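You operate a simulated robot arm through the tools that you are given. There is no shell and no other tool.

Carry out the task below with a simulated robot arm. There is one attempt and no reset: what you move stays moved.

Task
Pump the glue pot up to MAX.
Fine: valve on POT to fill; pump off and valve shut after; spill nothing.

It is judged by the outcome, as a careful person would: the job done as asked, and still so three seconds after it is handed in. It fails if anything else is knocked over, pushed out of place, dropped, spilled or broken.

Robot
A 6-joint arm with a two-finger gripper, fixed in place. Base frame: the origin is on the floor under the middle of its stand, x ahead of it, y to its left, z up. Units: mm, rad, N and s.
It reaches about 1572 mm from its shoulder. Its first joint turns from -2.897 to 2.897 rad. Payload 2.45 kg.
The tool frame sits at the grasp point between the pads (the TCP): z along the fingers, y along the line on which they close. The tips reach 20 mm beyond it. The gripper opens to 140 mm; its body begins 168 mm behind the TCP.
Orientation is told as [roll, pitch, yaw] about the base's x, y, z axes, in that order, counted from this pose: with the fingers straight down and closing along the base's y, the tool's x points along the base's -x, its y along +y and its z along -z.

Tools
- The arm moves only by the tool drive_tool. Its argument "plan" is a list of rows, each a list of 2 entries, a list of its own where there are three numbers: the shift along the tool's x, y, z in mm, then the turn, a rotation vector about the tool's x, y, z in rad. In form: [[[tx, ty, tz], [ax, ay, az]], ...]. A call has 1 to 20 rows; each row shifts and turns the commanded pose from where the row before left it, along the tool's axes as they then stand. "grip" is the gripper command, from -1 (shut) to 1 (fully open), values between in proportion, set as the call begins (left out, the last holds). Rows are played at 5 a second. More than 50 mm and 0.15 rad between two rows, or a gripper value outside its range, and nothing of the call is played. A pose out of reach is approached as far as the arm can. The call stops where the force on the tool passes 50 N (or 10 N more than at its start, if that is more) or the arm is blocked; 0.2 s more then pass. The fingers move at their own pace (about 45 mm/s each) and stop on an object; they squeeze with about 42 N. The grip force told is the motor's: it shows also when the fingers shut on nothing. Time passes only in rows, and 0.2 s behind the last, so rows that do not move let the fingers close. It gives the time, the measured TCP pose, the force on the tool (base axes), the opening and the grip force at its end, in the units of the frame above (readings bear some noise), with the torque about the TCP (base axes, N m) and any sound that the robot's microphone picked up.
- Cameras (640 x 400 px; columns grow to the right, rows downward): "scene" is fixed at [220.4, -500.6, 1499]; the picture's right is [0.81, -0.59, 0.00], its down [-0.15, -0.20, -0.97] and it looks along [0.57, 0.78, -0.25] (base axes); focal length 359 px, centre (320, 200). "wrist" rides on the gripper at [78, 11, -209] in the tool frame; the picture's right is [-0.14, 0.99, 0.00], its down [-0.92, -0.13, -0.37] and it looks along [-0.37, -0.05, 0.93] (tool axes); focal length 280 px, centre (320, 200). There is no depth. A picture from a camera that has moved, and an enlarged one, comes with that camera's place and axes in the base frame and with its lens.
- grab_frame(camera): a new picture of that camera. The clock stands still meanwhile.
- close_up(camera, box): a new picture of the part [left, top, right, bottom] of that camera's present view, enlarged. The clock stands still meanwhile.
- finish_job(): hands the job in; it is judged then, once.

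Nothing tells you positions but the pictures and the camera data. Unless the task says otherwise, let go and move clear before handing in.

The tools are called after "Emit:" by a JSON object that holds its "op" and its "data". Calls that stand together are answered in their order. drive_tool: Moves the arm, as the interface text tells. Its arguments: {"type":"object","properties":{"plan":{"type":"array","items":{"type":"array"}},"grip":{"type":"number"}},"required":["plan"]} The other tools are called the same way: grab_frame (camera) takes a picture; close_up (camera, box) takes an enlarged picture of a part of a camera's view; finish_job () hands the job in.

At the start:

```text
clock: 0.0
tool_pos: [595.8, 352.2, 1330.9]
ee_rot: [-0.001, 0.002, -0.002]
force: [1.2, -0.1, 0.5]
torque: [-0.01, 0.0, -0.02]
finger_gap: 139.7
finger_force: 0.0
```

scene: 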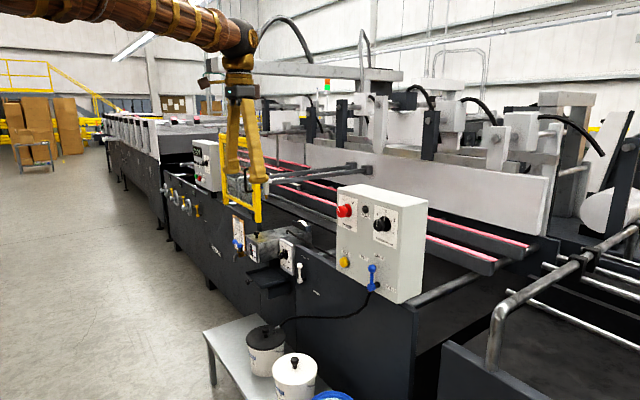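
wrist: 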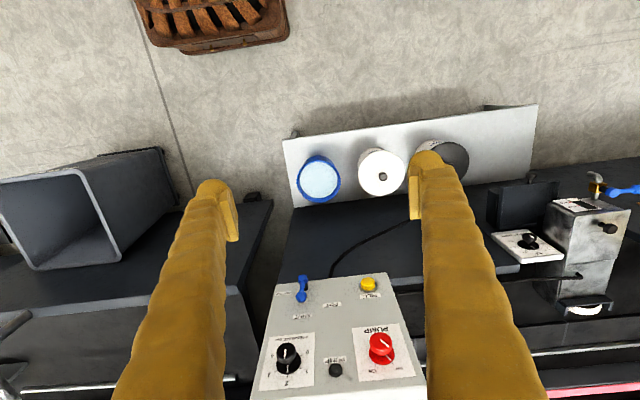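

I see a control box with a red knob (PUMP), black knob, yellow button, and a blue lever valve, plus a glue pot unit further left. I'll take enlarged pictures to read the labels before moving.

Emit:
{"op": "close_up", "data": {"camera": "scene", "box": [320, 180, 440, 310]}}

Emit:
{"op": "close_up", "data": {"camera": "scene", "box": [210, 200, 330, 300]}}

Emit:
{"op": "close_up", "data": {"camera": "wrist", "box": [240, 260, 430, 400]}}

Emit:
{"op": "close_up", "data": {"camera": "wrist", "box": [460, 160, 640, 330]}}

Emit:
{"op": "close_up", "data": {"camera": "scene", "box": [200, 300, 360, 400]}}

Emit:
{"op": "close_up", "data": {"camera": "scene", "box": [150, 120, 280, 240]}}

```text
3.08 times, centred on (380, 245) of scene
camera zoom: at [220.4, -500.6, 1499.0], right [0.81, -0.59, 0.0], down [-0.15, -0.2, -0.97], along [0.57, 0.78, -0.25], focal length 1104 px, centre (135, 62)
```

zoom: 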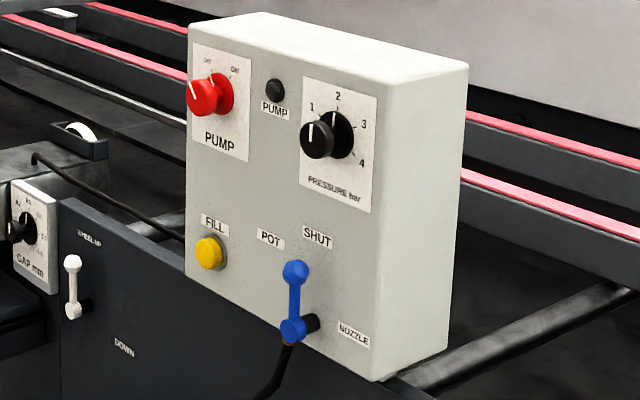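

```text
4.00 times, centred on (270, 250) of scene
camera zoom: at [220.4, -500.6, 1499.0], right [0.81, -0.59, 0.0], down [-0.15, -0.2, -0.97], along [0.57, 0.78, -0.25], focal length 1436 px, centre (520, 0)
```

zoom: 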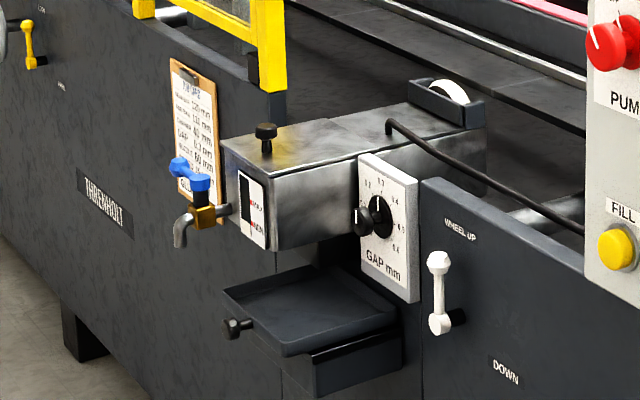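

```text
2.86 times, centred on (335, 330) of wrist
camera zoom: at [517.7, 362.4, 1539.5], right [0.14, 0.99, 0.0], down [0.92, -0.13, 0.37], along [0.36, -0.05, -0.93], focal length 801 px, centre (277, -171)
```

zoom: 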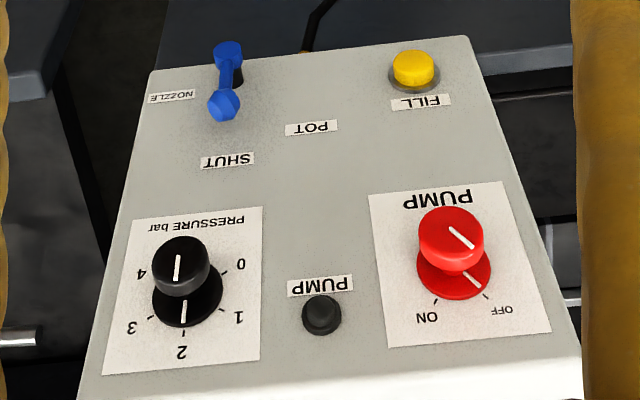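

```text
2.35 times, centred on (550, 245) of wrist
camera zoom: at [517.7, 362.4, 1539.5], right [0.14, 0.99, 0.0], down [0.92, -0.13, 0.37], along [0.36, -0.05, -0.93], focal length 660 px, centre (-221, 94)
```

zoom: 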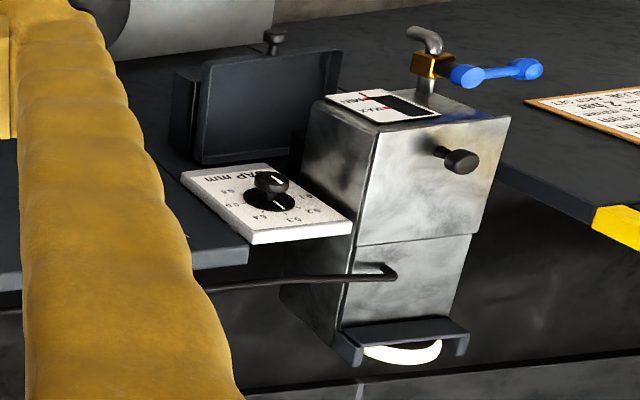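

```text
4.00 times, centred on (280, 350) of scene
camera zoom: at [220.4, -500.6, 1499.0], right [0.81, -0.59, 0.0], down [-0.15, -0.2, -0.97], along [0.57, 0.78, -0.25], focal length 1436 px, centre (480, -400)
```

zoom: 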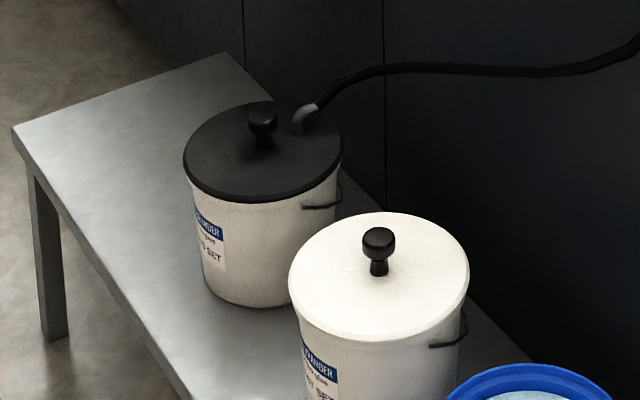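

```text
3.33 times, centred on (215, 180) of scene
camera zoom: at [220.4, -500.6, 1499.0], right [0.81, -0.59, 0.0], down [-0.15, -0.2, -0.97], along [0.57, 0.78, -0.25], focal length 1196 px, centre (670, 267)
```

zoom: 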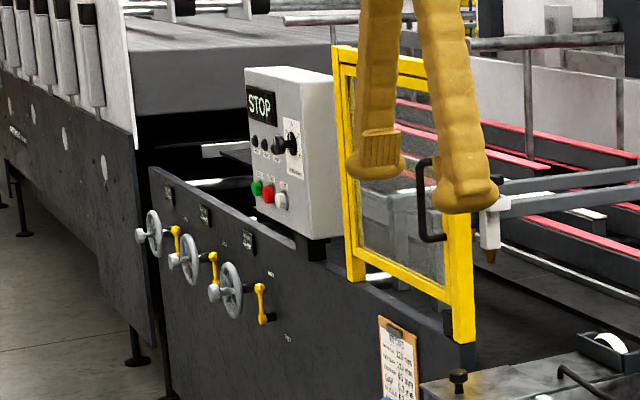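

The panel has a PUMP switch (OFF/ON), a PRESSURE knob, a FILL button and a three-way valve lever, which now points at SHUT. I'll look closer at the pot's gauge, the clipboard and the lever.

Emit:
{"op": "close_up", "data": {"camera": "scene", "box": [262, 238, 282, 266]}}

Emit:
{"op": "close_up", "data": {"camera": "scene", "box": [248, 210, 270, 254]}}

Emit:
{"op": "close_up", "data": {"camera": "wrist", "box": [545, 190, 600, 225]}}

Emit:
{"op": "close_up", "data": {"camera": "wrist", "box": [580, 170, 640, 210]}}

Emit:
{"op": "close_up", "data": {"camera": "scene", "box": [330, 240, 410, 300]}}

Emit:
{"op": "close_up", "data": {"camera": "wrist", "box": [270, 265, 350, 320]}}

Emit:
{"op": "close_up", "data": {"camera": "scene", "box": [230, 214, 246, 248]}}

```text
14.29 times, centred on (272, 252) of scene
camera zoom: at [220.4, -500.6, 1499.0], right [0.81, -0.59, 0.0], down [-0.15, -0.2, -0.97], along [0.57, 0.78, -0.25], focal length 5127 px, centre (1006, -543)
```

zoom: 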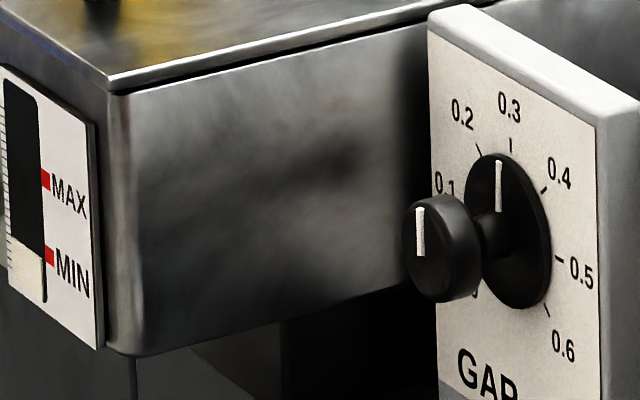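

```text
9.09 times, centred on (259, 232) of scene
camera zoom: at [220.4, -500.6, 1499.0], right [0.81, -0.59, 0.0], down [-0.15, -0.2, -0.97], along [0.57, 0.78, -0.25], focal length 3263 px, centre (874, -91)
```

zoom: 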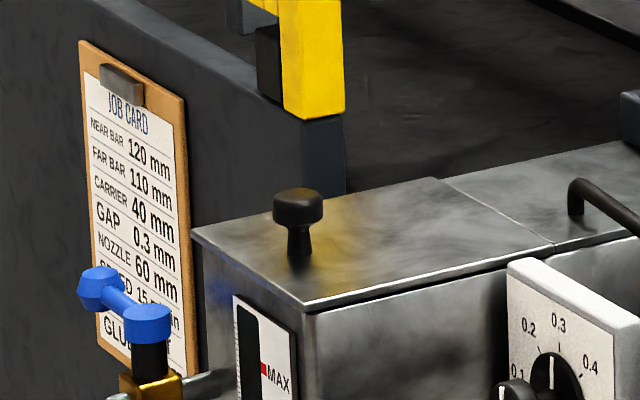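

```text
11.43 times, centred on (572, 208) of wrist
camera zoom: at [517.7, 362.4, 1539.5], right [0.14, 0.99, 0.0], down [0.92, -0.13, 0.37], along [0.36, -0.05, -0.93], focal length 3204 px, centre (-2566, 114)
```

zoom: 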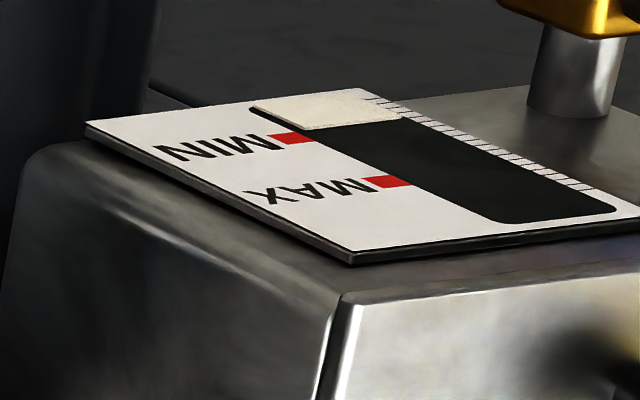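

```text
10.00 times, centred on (610, 190) of wrist
camera zoom: at [517.7, 362.4, 1539.5], right [0.14, 0.99, 0.0], down [0.92, -0.13, 0.37], along [0.36, -0.05, -0.93], focal length 2804 px, centre (-2580, 300)
```

zoom: 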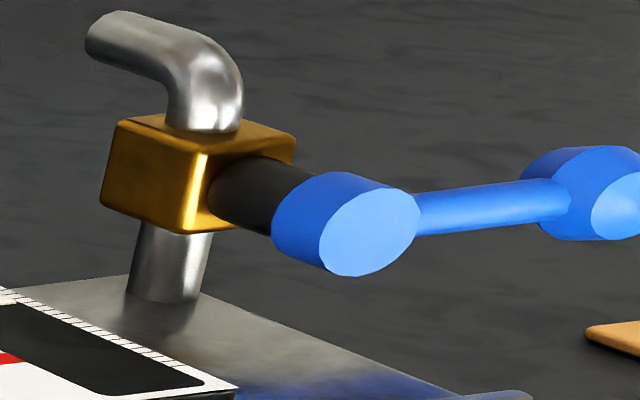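

```text
6.67 times, centred on (370, 270) of scene
camera zoom: at [220.4, -500.6, 1499.0], right [0.81, -0.59, 0.0], down [-0.15, -0.2, -0.97], along [0.57, 0.78, -0.25], focal length 2393 px, centre (-13, -267)
```

zoom: 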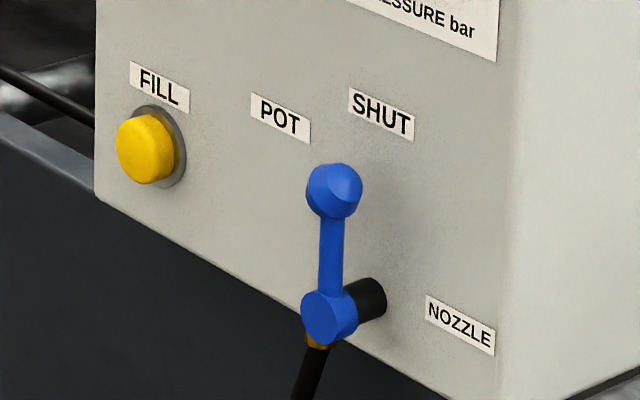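

```text
7.27 times, centred on (310, 292) of wrist
camera zoom: at [517.7, 362.4, 1539.5], right [0.14, 0.99, 0.0], down [0.92, -0.13, 0.37], along [0.36, -0.05, -0.93], focal length 2039 px, centre (393, -473)
```

zoom: 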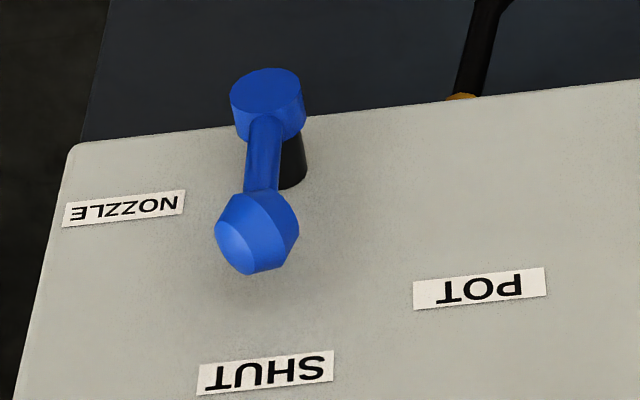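

```text
11.76 times, centred on (238, 231) of scene
camera zoom: at [220.4, -500.6, 1499.0], right [0.81, -0.59, 0.0], down [-0.15, -0.2, -0.97], along [0.57, 0.78, -0.25], focal length 4222 px, centre (1285, -165)
```

zoom: 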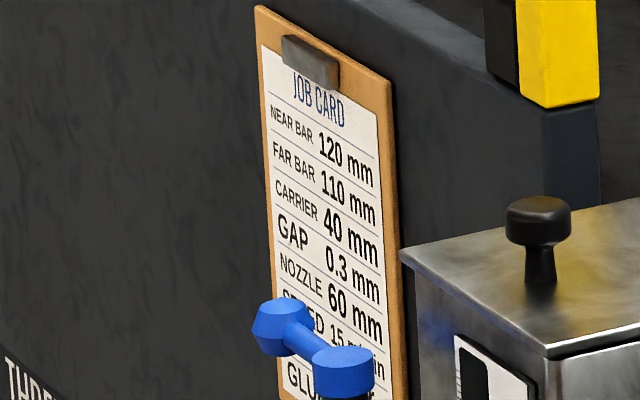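

The pot level sits at MIN, the lever at SHUT and the pump at OFF. By triangulation the panel face is near x≈1010, facing the robot, with the lever hub at about (978, 257, 932) and FILL at about (996, 420, 950). First I turn the tool level, facing +x, well clear of everything.

Emit:
{"op": "drive_tool", "data": {"plan": [[[0, 0, 0], [0, -0.1309, 0]], [[0, 0, 0], [0, -0.1309, 0]], [[0, 0, 0], [0, -0.1309, 0]], [[0, 0, 0], [0, -0.1309, 0]], [[0, 0, 0], [0, -0.1309, 0]], [[0, 0, 0], [0, -0.1309, 0]], [[0, 0, 0], [0, -0.1309, 0]], [[0, 0, 0], [0, -0.1309, 0]], [[0, 0, 0], [0, -0.1309, 0]], [[0, 0, 0], [0, -0.1309, 0]], [[0, 0, 0], [0, -0.1309, 0]], [[0, 0, 0], [0, -0.1309, 0]]]}}

```text
clock: 2.6
tool_pos: [595.2, 352.1, 1331.1]
ee_rot: [2.326, -1.568, -2.326]
force: [0.5, 0.0, -0.7]
torque: [-0.04, 0.0, -0.03]
finger_gap: 140.1
finger_force: 0.2
```

The tool is level now, facing +x. I'll lower it to stand in front of the panel and look again.

Emit:
{"op": "drive_tool", "data": {"plan": [[[45, -9, 15], [0, 0, 0]], [[45, -9, 15], [0, 0, 0]], [[45, -9, 15], [0, 0, 0]], [[45, -9, 15], [0, 0, 0]], [[45, -9, 15], [0, 0, 0]], [[45, -9, 15], [0, 0, 0]]]}}

Emit:
{"op": "grab_frame", "data": {"camera": "wrist"}}

Emit:
{"op": "grab_frame", "data": {"camera": "scene"}}

```text
clock: 4.0
tool_pos: [681.9, 300.6, 1061.5]
ee_rot: [0.703, -1.568, -0.708]
force: [-0.7, -0.3, -0.3]
torque: [-0.02, 0.0, -0.03]
finger_gap: 139.9
finger_force: 0.0
```

```text
taken
camera wrist: at [473.3, 311.7, 982.3], right [0.0, 0.99, 0.14], down [-0.37, -0.13, 0.92], along [0.93, -0.05, 0.36], focal length 280 px, centre (320, 200)
```

wrist: 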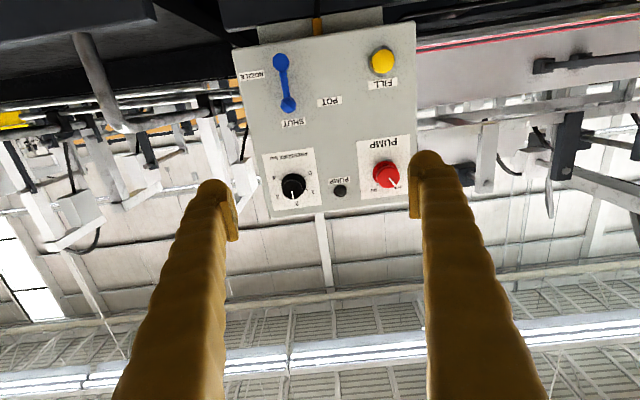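

```text
taken
```

scene: 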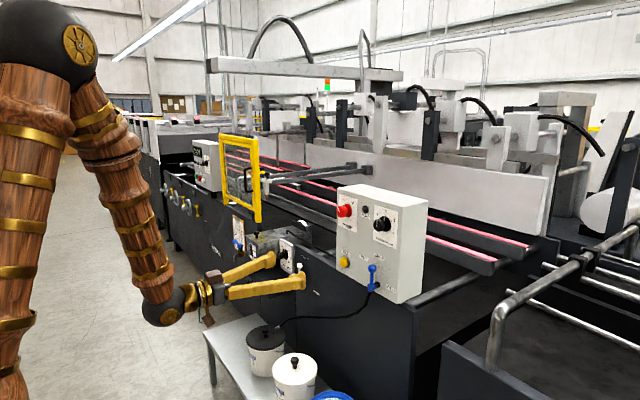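

Emit:
{"op": "close_up", "data": {"camera": "wrist", "box": [230, 15, 430, 140]}}

Emit:
{"op": "close_up", "data": {"camera": "wrist", "box": [250, 130, 420, 220]}}

Emit:
{"op": "close_up", "data": {"camera": "scene", "box": [330, 185, 410, 235]}}

```text
3.20 times, centred on (330, 78) of wrist
camera zoom: at [473.3, 311.7, 982.3], right [0.0, 0.99, 0.14], down [-0.37, -0.13, 0.92], along [0.93, -0.05, 0.36], focal length 897 px, centre (288, 592)
```

zoom: 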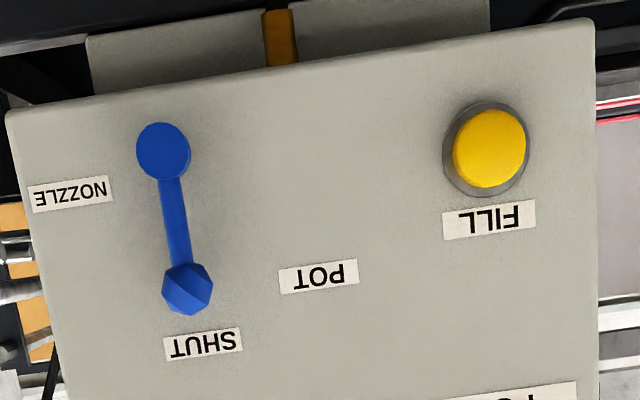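

```text
3.76 times, centred on (335, 175) of wrist
camera zoom: at [473.3, 311.7, 982.3], right [0.0, 0.99, 0.14], down [-0.37, -0.13, 0.92], along [0.93, -0.05, 0.36], focal length 1056 px, centre (264, 294)
```

zoom: 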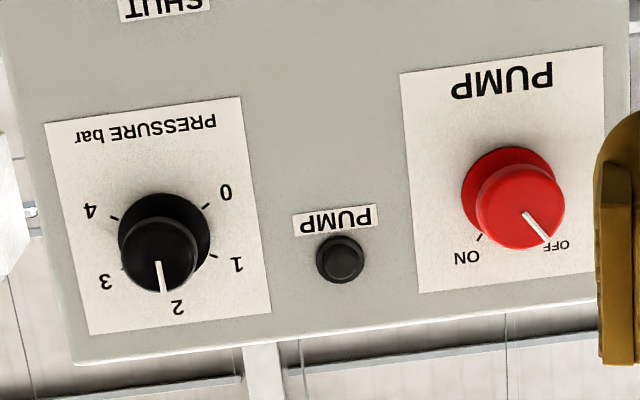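

```text
8.00 times, centred on (370, 210) of scene
camera zoom: at [220.4, -500.6, 1499.0], right [0.81, -0.59, 0.0], down [-0.15, -0.2, -0.97], along [0.57, 0.78, -0.25], focal length 2871 px, centre (-80, 120)
```

zoom: 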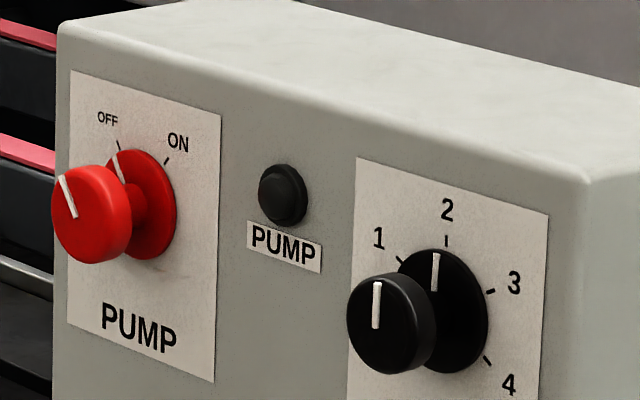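

I now have good fixes: lever knob at about (977, 255, 1001), hub at about (978, 256, 934), red pump knob at about (981, 417, 1152), FILL at about (996, 420, 956), and panel face at about x=1006. Next I approach the lever knob with the gripper half open.

Emit:
{"op": "drive_tool", "data": {"plan": [[[10.1, -7.7, 36], [0, 0, 0]], [[10.1, -7.7, 36], [0, 0, 0]], [[10.1, -7.7, 36], [0, 0, 0]], [[10.1, -7.7, 36], [0, 0, 0]], [[10.1, -7.7, 36], [0, 0, 0]], [[10.1, -7.7, 36], [0, 0, 0]]], "grip": 0}}

Emit:
{"op": "grab_frame", "data": {"camera": "wrist"}}

Emit:
{"op": "grab_frame", "data": {"camera": "scene"}}

```text
clock: 5.4
tool_pos: [902.0, 252.1, 1000.5]
ee_rot: [-0.805, -1.571, 0.802]
force: [0.0, 0.9, 0.9]
torque: [-0.02, 0.0, -0.02]
finger_gap: 69.9
finger_force: 0.0
```

```text
taken
camera wrist: at [693.5, 263.6, 923.2], right [0.0, 0.99, 0.14], down [-0.37, -0.13, 0.92], along [0.93, -0.05, 0.36], focal length 280 px, centre (320, 200)
```

wrist: 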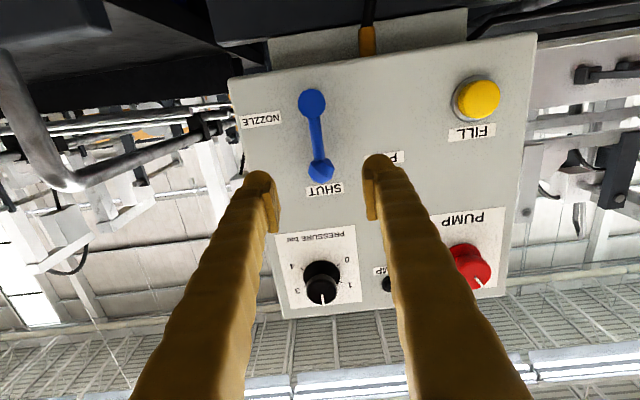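

```text
taken
```

scene: 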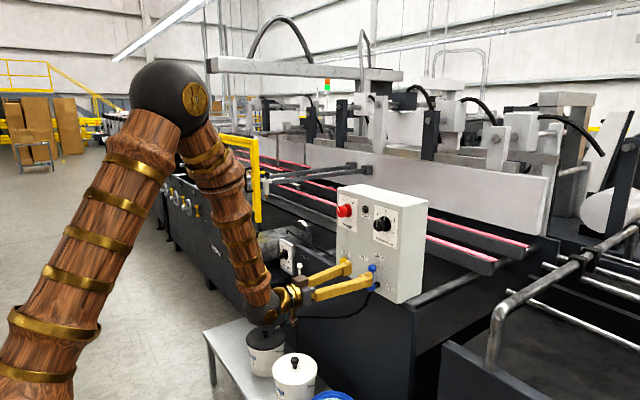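

The knob sits almost centred between the fingers (about y=253.5, z=1003). I'll advance 66 mm so the pads straddle it, then look before closing.

Emit:
{"op": "drive_tool", "data": {"plan": [[[0, 1, 22], [0, 0, 0]], [[-1, 0.4, 22], [0, 0, 0]], [[-1, 0, 22], [0, 0, 0]]]}}

Emit:
{"op": "grab_frame", "data": {"camera": "wrist"}}

Emit:
{"op": "close_up", "data": {"camera": "scene", "box": [290, 220, 430, 310]}}

```text
clock: 6.2
tool_pos: [967.2, 252.0, 1002.2]
ee_rot: [1.834, -1.572, -1.833]
force: [0.2, -0.8, -0.3]
torque: [-0.01, 0.0, 0.03]
finger_gap: 69.8
finger_force: 0.0
```

```text
taken
camera wrist: at [759.4, 263.4, 924.0], right [0.0, 0.99, 0.14], down [-0.37, -0.13, 0.92], along [0.93, -0.05, 0.37], focal length 280 px, centre (320, 200)
```

wrist: 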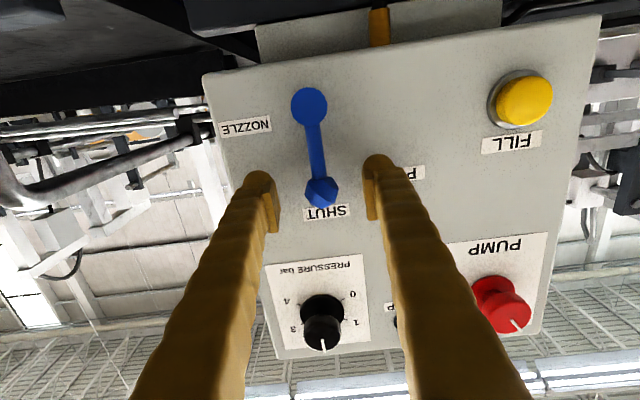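

```text
4.44 times, centred on (360, 265) of scene
camera zoom: at [220.4, -500.6, 1499.0], right [0.81, -0.59, 0.0], down [-0.15, -0.2, -0.97], along [0.57, 0.78, -0.25], focal length 1595 px, centre (142, -89)
```

zoom: 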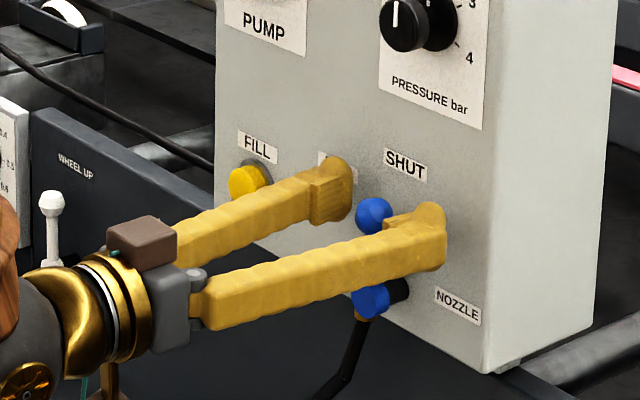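

The fingers straddle the lever knob with the tips short of the panel. Now I close on it.

Emit:
{"op": "drive_tool", "data": {"plan": [[[0, 1.5, 0], [0, 0, 0]], [[0, 0, 0], [0, 0, 0]], [[0, 0, 0], [0, 0, 0]], [[0, 0, 0], [0, 0, 0]], [[0, 0, 0], [0, 0, 0]]], "grip": -1}}

Emit:
{"op": "grab_frame", "data": {"camera": "wrist"}}

```text
clock: 7.4
tool_pos: [967.7, 254.8, 1002.0]
ee_rot: [1.553, -1.571, -1.553]
force: [0.8, 0.5, -0.4]
torque: [0.07, 0.03, -0.02]
finger_gap: 24.6
finger_force: 45.1
```

```text
taken
camera wrist: at [758.6, 265.2, 923.7], right [0.0, 0.99, 0.14], down [-0.37, -0.13, 0.92], along [0.93, -0.05, 0.37], focal length 280 px, centre (320, 200)
```

wrist: 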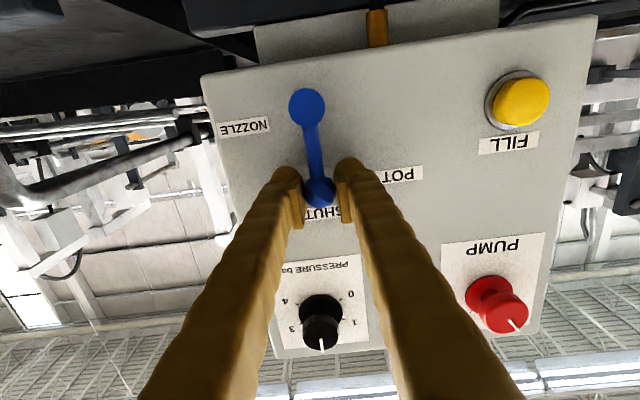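

I have the lever knob gripped (gap 24.6 mm). I'll swing it on its 68 mm arc, 45° toward POT.

Emit:
{"op": "drive_tool", "data": {"plan": [[[0.58, 8.88, 0], [0, 0, -0.1309]], [[0.58, 8.88, 0], [0, 0, -0.1309]], [[0.58, 8.88, 0], [0, 0, -0.1309]], [[0.58, 8.88, 0], [0, 0, -0.1309]], [[0.58, 8.88, 0], [0, 0, -0.1309]], [[0.58, 8.88, 0], [0, 0, -0.1309]]]}}

Emit:
{"op": "grab_frame", "data": {"camera": "wrist"}}

Emit:
{"op": "grab_frame", "data": {"camera": "scene"}}

```text
clock: 8.8
tool_pos: [968.3, 302.5, 982.3]
ee_rot: [-1.569, -0.785, 1.568]
force: [47.6, -4.0, -14.0]
torque: [0.46, -0.04, -0.21]
finger_gap: 24.3
finger_force: 44.9
```

```text
taken
camera wrist: at [759.5, 254.2, 919.4], right [0.0, 0.8, -0.6], down [-0.37, 0.56, 0.74], along [0.93, 0.22, 0.29], focal length 280 px, centre (320, 200)
```

wrist: 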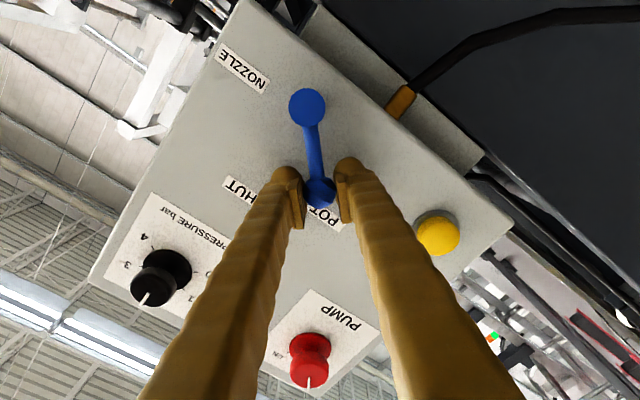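

```text
taken
```

scene: 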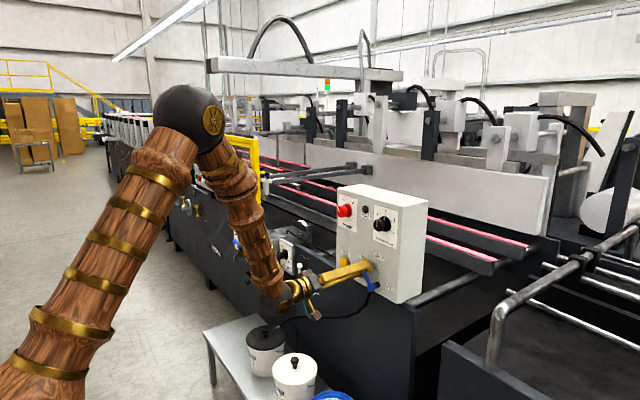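

The lever now points along the POT label. There is a sideways pull of about 48 N on the tool, so I'll open the fingers and see where the lever stays.

Emit:
{"op": "drive_tool", "data": {"plan": [[[0, 0, 0], [0, 0, 0]], [[0, 0, 0], [0, 0, 0]], [[0, 0, 0], [0, 0, 0]]], "grip": 0}}

Emit:
{"op": "drive_tool", "data": {"plan": [[[0, 0, -25], [0, 0, 0]], [[0, 0, -25], [0, 0, 0]], [[0, 0, -25], [0, 0, 0]]]}}

Emit:
{"op": "grab_frame", "data": {"camera": "wrist"}}

Emit:
{"op": "close_up", "data": {"camera": "scene", "box": [320, 180, 440, 310]}}

```text
clock: 9.6
tool_pos: [966.8, 303.4, 982.8]
ee_rot: [-1.57, -0.784, 1.571]
force: [-0.3, -0.6, 0.0]
torque: [0.04, 0.0, -0.01]
finger_gap: 69.9
finger_force: 0.0
```

```text
clock: 10.4
tool_pos: [891.9, 301.6, 983.9]
ee_rot: [-1.57, -0.785, 1.569]
force: [-0.5, -0.2, 0.7]
torque: [0.03, -0.01, -0.01]
finger_gap: 69.8
finger_force: 0.1
```

```text
taken
camera wrist: at [683.4, 253.9, 921.1], right [0.0, 0.8, -0.6], down [-0.37, 0.56, 0.74], along [0.93, 0.22, 0.29], focal length 280 px, centre (320, 200)
```

wrist: 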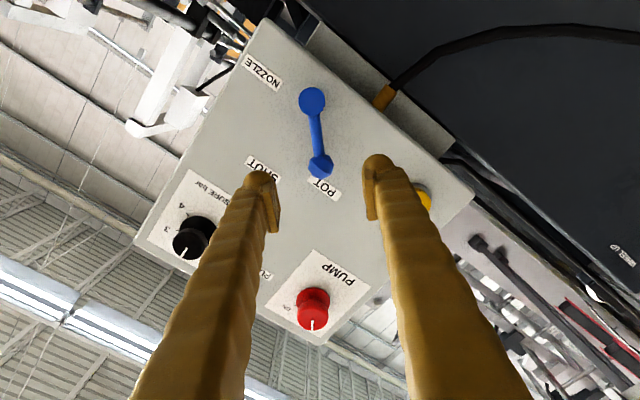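

```text
3.08 times, centred on (380, 245) of scene
camera zoom: at [220.4, -500.6, 1499.0], right [0.81, -0.59, 0.0], down [-0.15, -0.2, -0.97], along [0.57, 0.78, -0.25], focal length 1104 px, centre (135, 62)
```

zoom: 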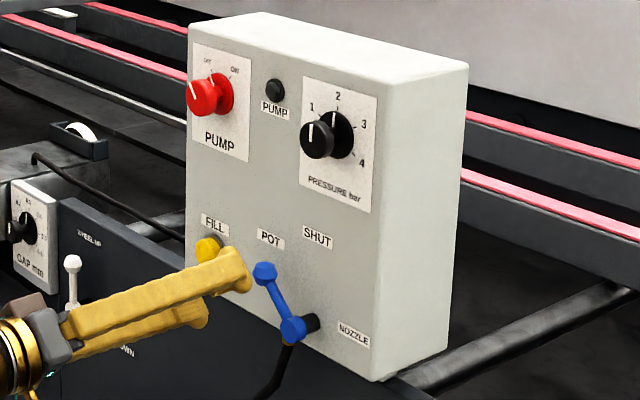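

The lever stays on POT and the pump lamp is dark. Next is the red PUMP knob at about (y 414, z 1152), with OFF up-left and ON up-right, roughly 70–75° apart. I'll move in front of it at a safe standoff.

Emit:
{"op": "drive_tool", "data": {"plan": [[[-39.8, -7.7, 0], [0, 0, 0]], [[-39.8, -7.7, 0], [0, 0, 0]], [[-39.8, -7.7, 0], [0, 0, 0]], [[-39.8, -7.7, 0], [0, 0, 0]], [[-39.8, -7.7, 0], [0, 0, 0]]]}}

Emit:
{"op": "grab_frame", "data": {"camera": "wrist"}}

Emit:
{"op": "grab_frame", "data": {"camera": "scene"}}

```text
clock: 11.6
tool_pos: [891.5, 412.9, 1148.6]
ee_rot: [-1.569, -0.786, 1.568]
force: [0.6, -0.9, -0.2]
torque: [0.0, -0.01, 0.0]
finger_gap: 70.1
finger_force: 0.0
```

```text
taken
camera wrist: at [683.6, 364.5, 1086.2], right [0.0, 0.8, -0.6], down [-0.37, 0.56, 0.74], along [0.93, 0.22, 0.29], focal length 280 px, centre (320, 200)
```

wrist: 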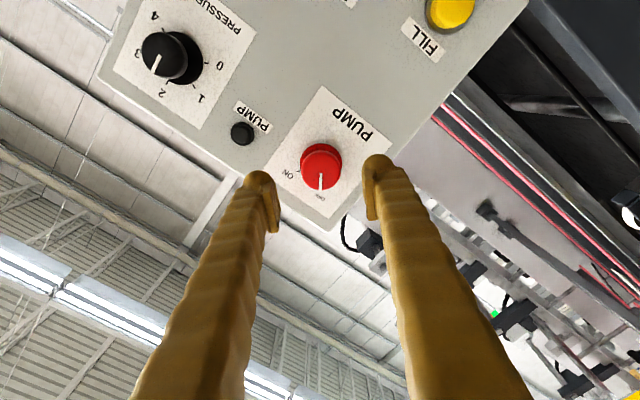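

```text
taken
```

scene: 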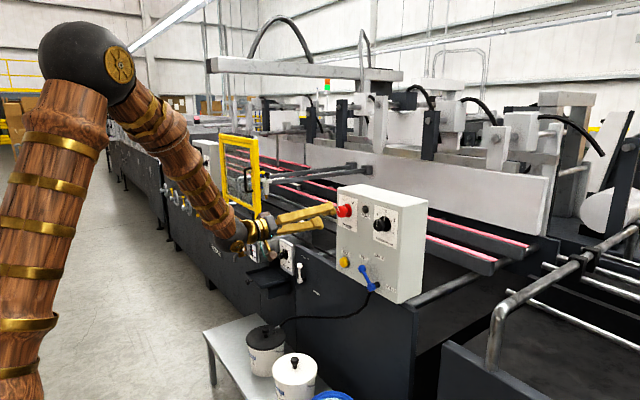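

Emit:
{"op": "drive_tool", "data": {"plan": [[[0, 0.5, 26], [0, 0, 0]], [[-0.3, 0.5, 26], [0, 0, 0]], [[-0.3, 0, 26], [0, 0, 0]]]}}

Emit:
{"op": "grab_frame", "data": {"camera": "wrist"}}

Emit:
{"op": "close_up", "data": {"camera": "scene", "box": [290, 180, 400, 250]}}

Emit:
{"op": "close_up", "data": {"camera": "scene", "box": [230, 220, 310, 275]}}

```text
clock: 12.4
tool_pos: [969.5, 417.6, 1148.7]
ee_rot: [-1.57, -0.785, 1.567]
force: [0.6, 0.6, 0.3]
torque: [0.02, 0.01, 0.03]
finger_gap: 70.0
finger_force: 0.0
```

```text
taken
camera wrist: at [761.2, 369.4, 1086.1], right [0.0, 0.8, -0.6], down [-0.37, 0.56, 0.74], along [0.93, 0.22, 0.29], focal length 280 px, centre (320, 200)
```

wrist: 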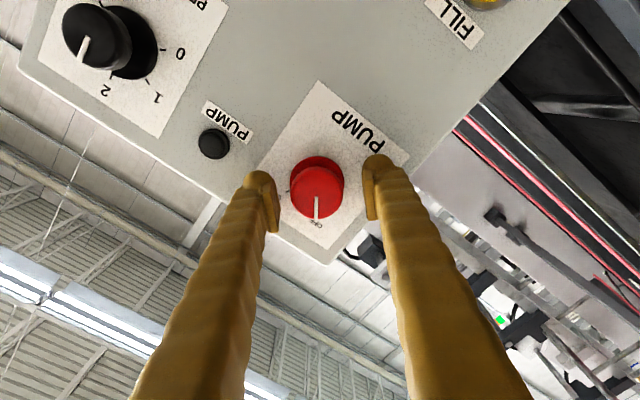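

```text
5.71 times, centred on (345, 215) of scene
camera zoom: at [220.4, -500.6, 1499.0], right [0.81, -0.59, 0.0], down [-0.15, -0.2, -0.97], along [0.57, 0.78, -0.25], focal length 2051 px, centre (177, 114)
```

zoom: 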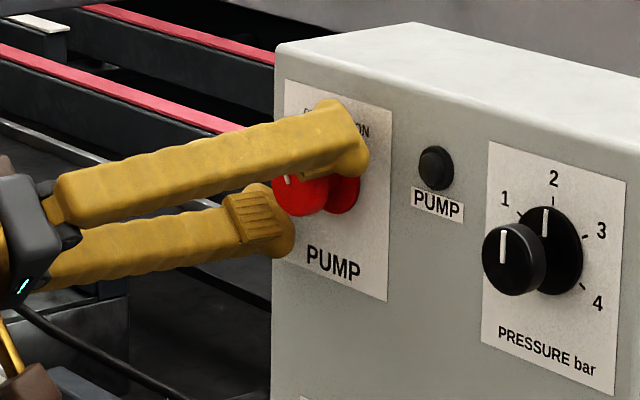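

```text
7.27 times, centred on (270, 248) of scene
camera zoom: at [220.4, -500.6, 1499.0], right [0.81, -0.59, 0.0], down [-0.15, -0.2, -0.97], along [0.57, 0.78, -0.25], focal length 2610 px, centre (684, -146)
```

zoom: 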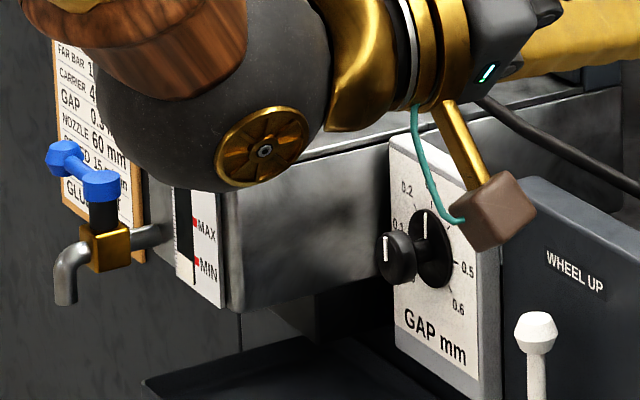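

The knob is within about 4 mm of centre and the pot's gauge is visible in the scene view from this pose. I'll correct the centring and close on the knob.

Emit:
{"op": "drive_tool", "data": {"plan": [[[3.5, -2, 0], [0, 0, 0]], [[0, 0, 0], [0, 0, 0]]]}}

Emit:
{"op": "grab_frame", "data": {"camera": "wrist"}}

```text
clock: 13.0
tool_pos: [968.2, 414.4, 1149.1]
ee_rot: [-1.57, -0.784, 1.57]
force: [0.3, -0.7, 0.0]
torque: [0.0, 0.02, 0.0]
finger_gap: 69.9
finger_force: 0.0
```

```text
taken
camera wrist: at [761.3, 366.0, 1085.0], right [0.0, 0.8, -0.6], down [-0.37, 0.56, 0.74], along [0.93, 0.22, 0.29], focal length 280 px, centre (320, 200)
```

wrist: 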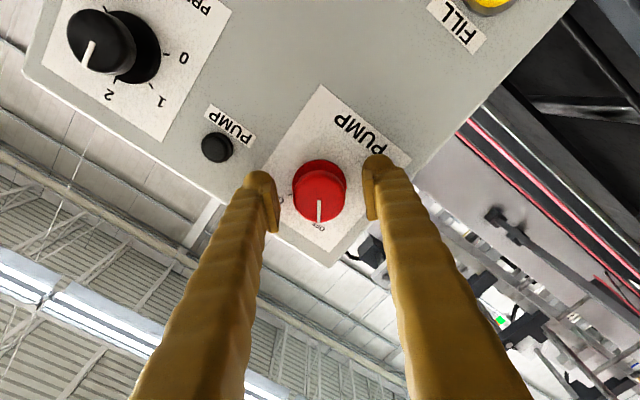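

Emit:
{"op": "drive_tool", "data": {"plan": [[[1, 0, 0], [0, 0, 0]], [[0, 0, 0], [0, 0, 0]], [[0, 0, 0], [0, 0, 0]], [[0, 0, 0], [0, 0, 0]]], "grip": -1}}

Emit:
{"op": "grab_frame", "data": {"camera": "wrist"}}

Emit:
{"op": "close_up", "data": {"camera": "scene", "box": [230, 220, 310, 275]}}

```text
clock: 14.0
tool_pos: [971.6, 413.4, 1146.8]
ee_rot: [-1.57, -0.785, 1.569]
force: [3.0, -5.5, 4.3]
torque: [-0.01, -0.31, -0.35]
finger_gap: 38.4
finger_force: 43.3
```

```text
taken
camera wrist: at [761.6, 364.7, 1084.5], right [0.0, 0.8, -0.6], down [-0.37, 0.56, 0.74], along [0.93, 0.22, 0.29], focal length 280 px, centre (320, 200)
```

wrist: 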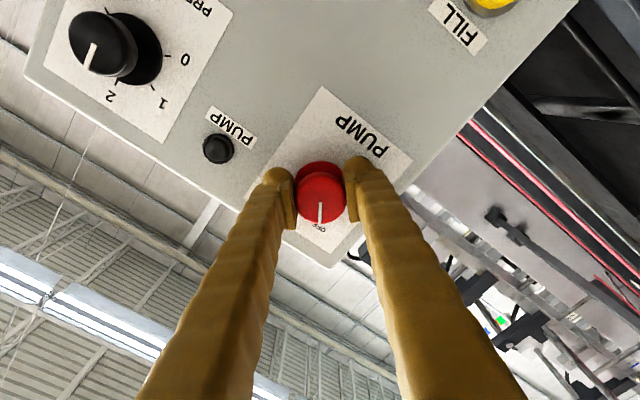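

```text
7.27 times, centred on (270, 248) of scene
camera zoom: at [220.4, -500.6, 1499.0], right [0.81, -0.59, 0.0], down [-0.15, -0.2, -0.97], along [0.57, 0.78, -0.25], focal length 2610 px, centre (684, -146)
```

zoom: 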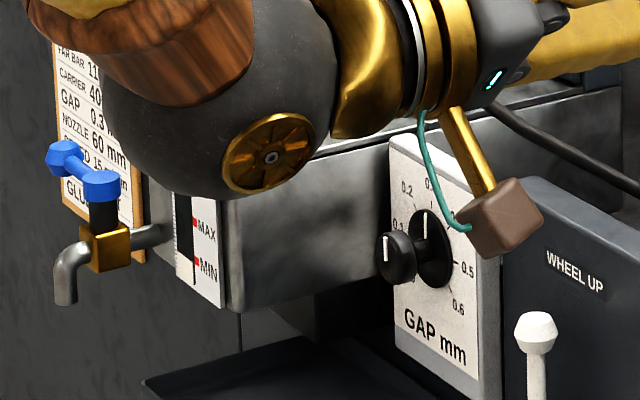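

The pump knob is gripped (38 mm). I'll turn it about 36° clockwise first and watch the force and the lamp.

Emit:
{"op": "drive_tool", "data": {"plan": [[[0, 0, 0], [0, 0, 0.125]], [[0, 0, 0], [0, 0, 0.125]], [[0, 0, 0], [0, 0, 0.125]], [[0, 0, 0], [0, 0, 0.125]], [[0, 0, 0], [0, 0, 0.125]]]}}

Emit:
{"op": "grab_frame", "data": {"camera": "wrist"}}

Emit:
{"op": "close_up", "data": {"camera": "scene", "box": [230, 220, 310, 275]}}

```text
clock: 15.2
tool_pos: [972.5, 414.0, 1146.1]
ee_rot: [-1.568, -1.412, 1.567]
force: [-7.9, 14.8, -2.8]
torque: [-0.02, -0.05, -0.58]
finger_gap: 38.3
finger_force: 45.1
```

```text
taken
camera wrist: at [761.8, 411.9, 1067.9], right [0.0, 1.0, -0.02], down [-0.37, 0.02, 0.93], along [0.93, 0.01, 0.37], focal length 280 px, centre (320, 200)
```

wrist: 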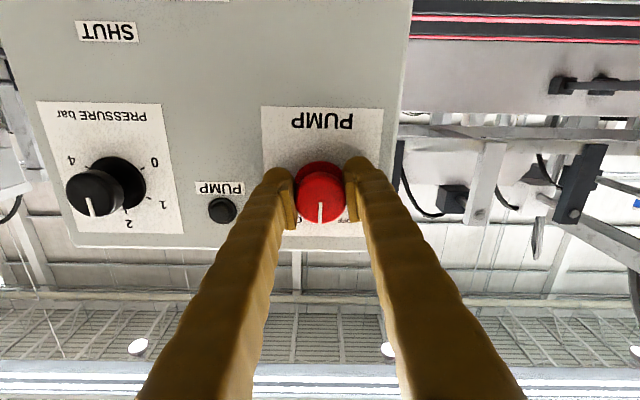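

```text
7.27 times, centred on (270, 248) of scene
camera zoom: at [220.4, -500.6, 1499.0], right [0.81, -0.59, 0.0], down [-0.15, -0.2, -0.97], along [0.57, 0.78, -0.25], focal length 2610 px, centre (684, -146)
```

zoom: 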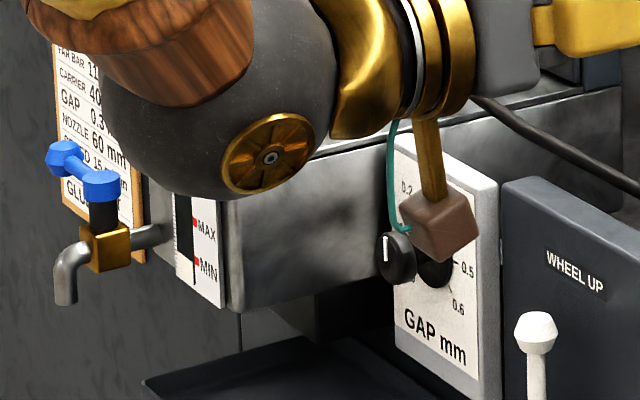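

The knob follows the fingers (pointer now straight up) and the lamp is still dark. I'll turn it the remaining roughly 36° to ON.

Emit:
{"op": "drive_tool", "data": {"plan": [[[0, 0, 0], [0, 0, 0.125]], [[0, 0, 0], [0, 0, 0.125]], [[0, 0, 0], [0, 0, 0.125]], [[0, 0, 0], [0, 0, 0.125]], [[0, 0, 0], [0, 0, 0.125]]]}}

Emit:
{"op": "grab_frame", "data": {"camera": "wrist"}}

Emit:
{"op": "close_up", "data": {"camera": "scene", "box": [230, 220, 310, 275]}}

Emit:
{"op": "close_up", "data": {"camera": "scene", "box": [320, 180, 440, 310]}}

```text
clock: 16.3
tool_pos: [972.4, 414.4, 1147.9]
ee_rot: [1.517, -1.237, -1.539]
force: [-0.4, -0.5, -1.3]
torque: [0.04, -0.13, -0.02]
finger_gap: 38.3
finger_force: 45.1
out of reach, approached as far as the arm can: row 4, 5
stopped in row 5: the force on the tool passed its limit at 83 N (the readings are from after the stop); the commanded pose is now the measured one
```

```text
taken
camera wrist: at [763.4, 454.4, 1082.5], right [0.03, 0.89, 0.45], down [-0.36, -0.42, 0.83], along [0.93, -0.19, 0.31], focal length 280 px, centre (320, 200)
```

wrist: 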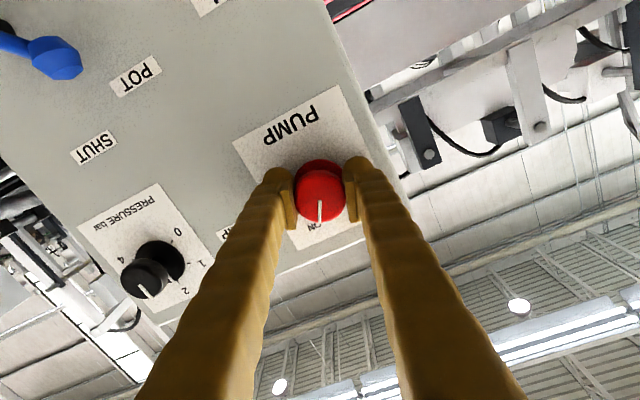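

```text
7.27 times, centred on (270, 248) of scene
camera zoom: at [220.4, -500.6, 1499.0], right [0.81, -0.59, 0.0], down [-0.15, -0.2, -0.97], along [0.57, 0.78, -0.25], focal length 2610 px, centre (684, -146)
```

zoom: 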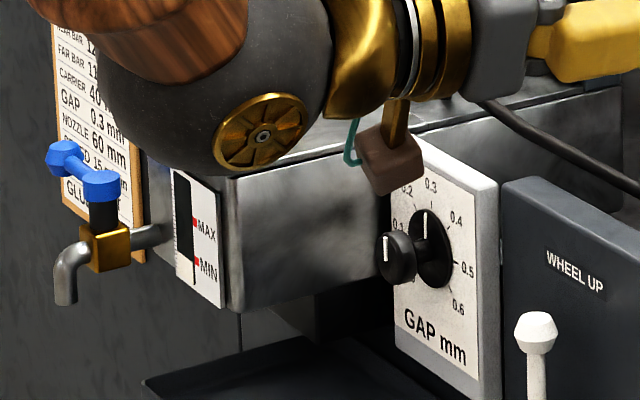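

```text
3.08 times, centred on (380, 245) of scene
camera zoom: at [220.4, -500.6, 1499.0], right [0.81, -0.59, 0.0], down [-0.15, -0.2, -0.97], along [0.57, 0.78, -0.25], focal length 1104 px, centre (135, 62)
```

zoom: 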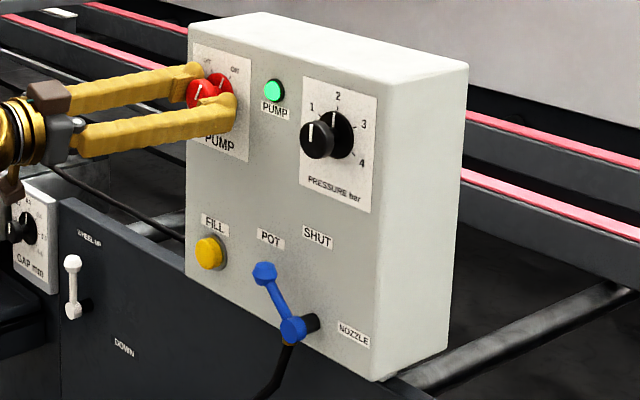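

The pump lamp is lit green, so the pump is ON; the wrist-roll joint reached its limit just as it got there. I'll check the gauge closely before doing anything else.

Emit:
{"op": "close_up", "data": {"camera": "scene", "box": [250, 238, 266, 264]}}

Emit:
{"op": "drive_tool", "data": {"plan": [[[0, 0, 0], [0, 0, 0]], [[0, 0, 0], [0, 0, 0]], [[0, 0, 0], [0, 0, 0]]]}}

Emit:
{"op": "close_up", "data": {"camera": "scene", "box": [250, 238, 266, 264]}}

```text
15.38 times, centred on (258, 251) of scene
camera zoom: at [220.4, -500.6, 1499.0], right [0.81, -0.59, 0.0], down [-0.15, -0.2, -0.97], along [0.57, 0.78, -0.25], focal length 5522 px, centre (1274, -585)
```

zoom: 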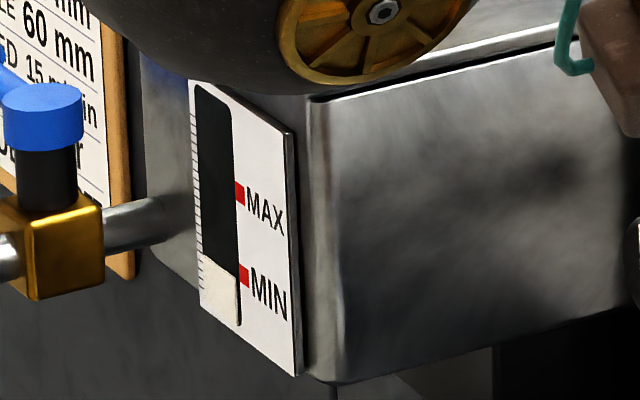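

```text
clock: 17.1
tool_pos: [972.0, 414.9, 1149.8]
ee_rot: [1.516, -1.235, -1.539]
force: [4.7, -2.0, -0.9]
torque: [-0.01, 0.01, -0.04]
finger_gap: 38.2
finger_force: 45.0
```

```text
15.38 times, centred on (258, 251) of scene
camera zoom: at [220.4, -500.6, 1499.0], right [0.81, -0.59, 0.0], down [-0.15, -0.2, -0.97], along [0.57, 0.78, -0.25], focal length 5522 px, centre (1274, -585)
```

zoom: 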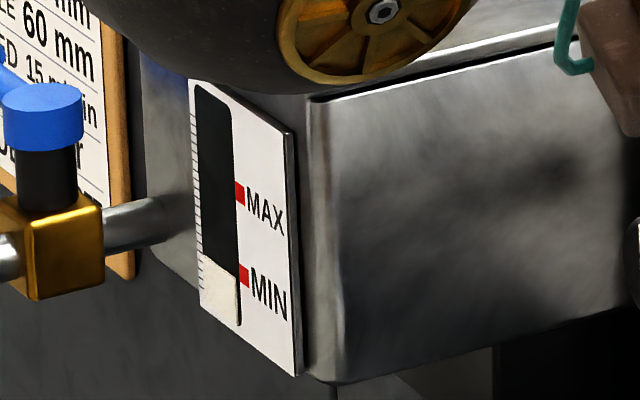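

The level doesn't move with the pump alone, so FILL must be the fill trigger. I'll let go of the knob and back away, then check its position.

Emit:
{"op": "drive_tool", "data": {"plan": [[[0, 0, 0], [0, 0, 0]], [[0, 0, 0], [0, 0, 0]], [[0, 0, 0], [0, 0, 0]]], "grip": 0}}

Emit:
{"op": "drive_tool", "data": {"plan": [[[0, 0, -25], [0, 0, 0]], [[0, 0, -30], [0, 0, 0]], [[0, 0, -30], [0, 0, 0]], [[0, 0, 0], [-0.0248, -0.0104, 0]]]}}

Emit:
{"op": "grab_frame", "data": {"camera": "wrist"}}

Emit:
{"op": "close_up", "data": {"camera": "scene", "box": [320, 180, 440, 310]}}

```text
clock: 17.9
tool_pos: [970.6, 414.6, 1148.9]
ee_rot: [1.517, -1.235, -1.541]
force: [0.2, 0.3, 0.3]
torque: [0.01, 0.0, 0.0]
finger_gap: 70.1
finger_force: 0.1
```

```text
clock: 18.9
tool_pos: [886.9, 418.9, 1151.7]
ee_rot: [1.509, -1.239, -1.536]
force: [0.2, 0.8, -0.2]
torque: [-0.02, -0.02, -0.02]
finger_gap: 69.9
finger_force: 0.0
```

```text
taken
camera wrist: at [677.4, 458.2, 1086.3], right [0.03, 0.89, 0.45], down [-0.36, -0.41, 0.84], along [0.93, -0.19, 0.31], focal length 280 px, centre (320, 200)
```

wrist: 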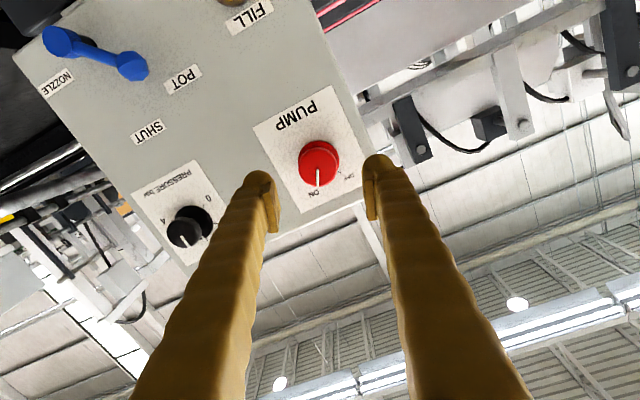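

```text
3.08 times, centred on (380, 245) of scene
camera zoom: at [220.4, -500.6, 1499.0], right [0.81, -0.59, 0.0], down [-0.15, -0.2, -0.97], along [0.57, 0.78, -0.25], focal length 1104 px, centre (135, 62)
```

zoom: 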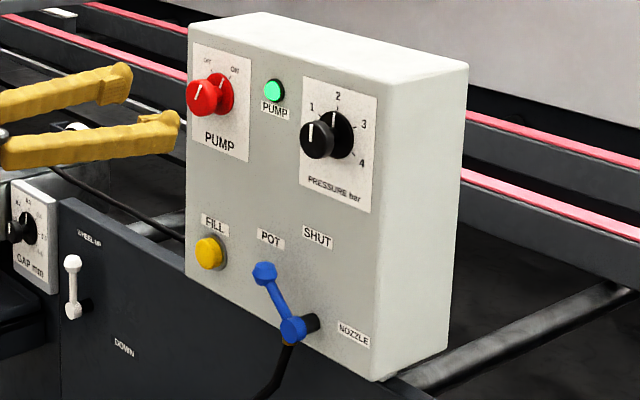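

The pump is ON with the lamp green, and the fingers are clear. I'll unroll the wrist away from its joint limit and then tip the tool about 45° downward, so the arm doesn't hide the gauge while pressing FILL.

Emit:
{"op": "drive_tool", "data": {"plan": [[[0, 0, -10], [0, 0, -0.112]], [[0, 0, 0], [0, 0, -0.112]], [[0, 0, 0], [0, 0, -0.112]], [[0, 0, 0], [0, 0, 0]]]}}

```text
clock: 19.9
tool_pos: [877.3, 418.1, 1153.6]
ee_rot: [-1.665, -1.569, 1.666]
force: [0.1, -0.9, -0.5]
torque: [-0.04, 0.01, 0.04]
finger_gap: 70.2
finger_force: 0.0
```

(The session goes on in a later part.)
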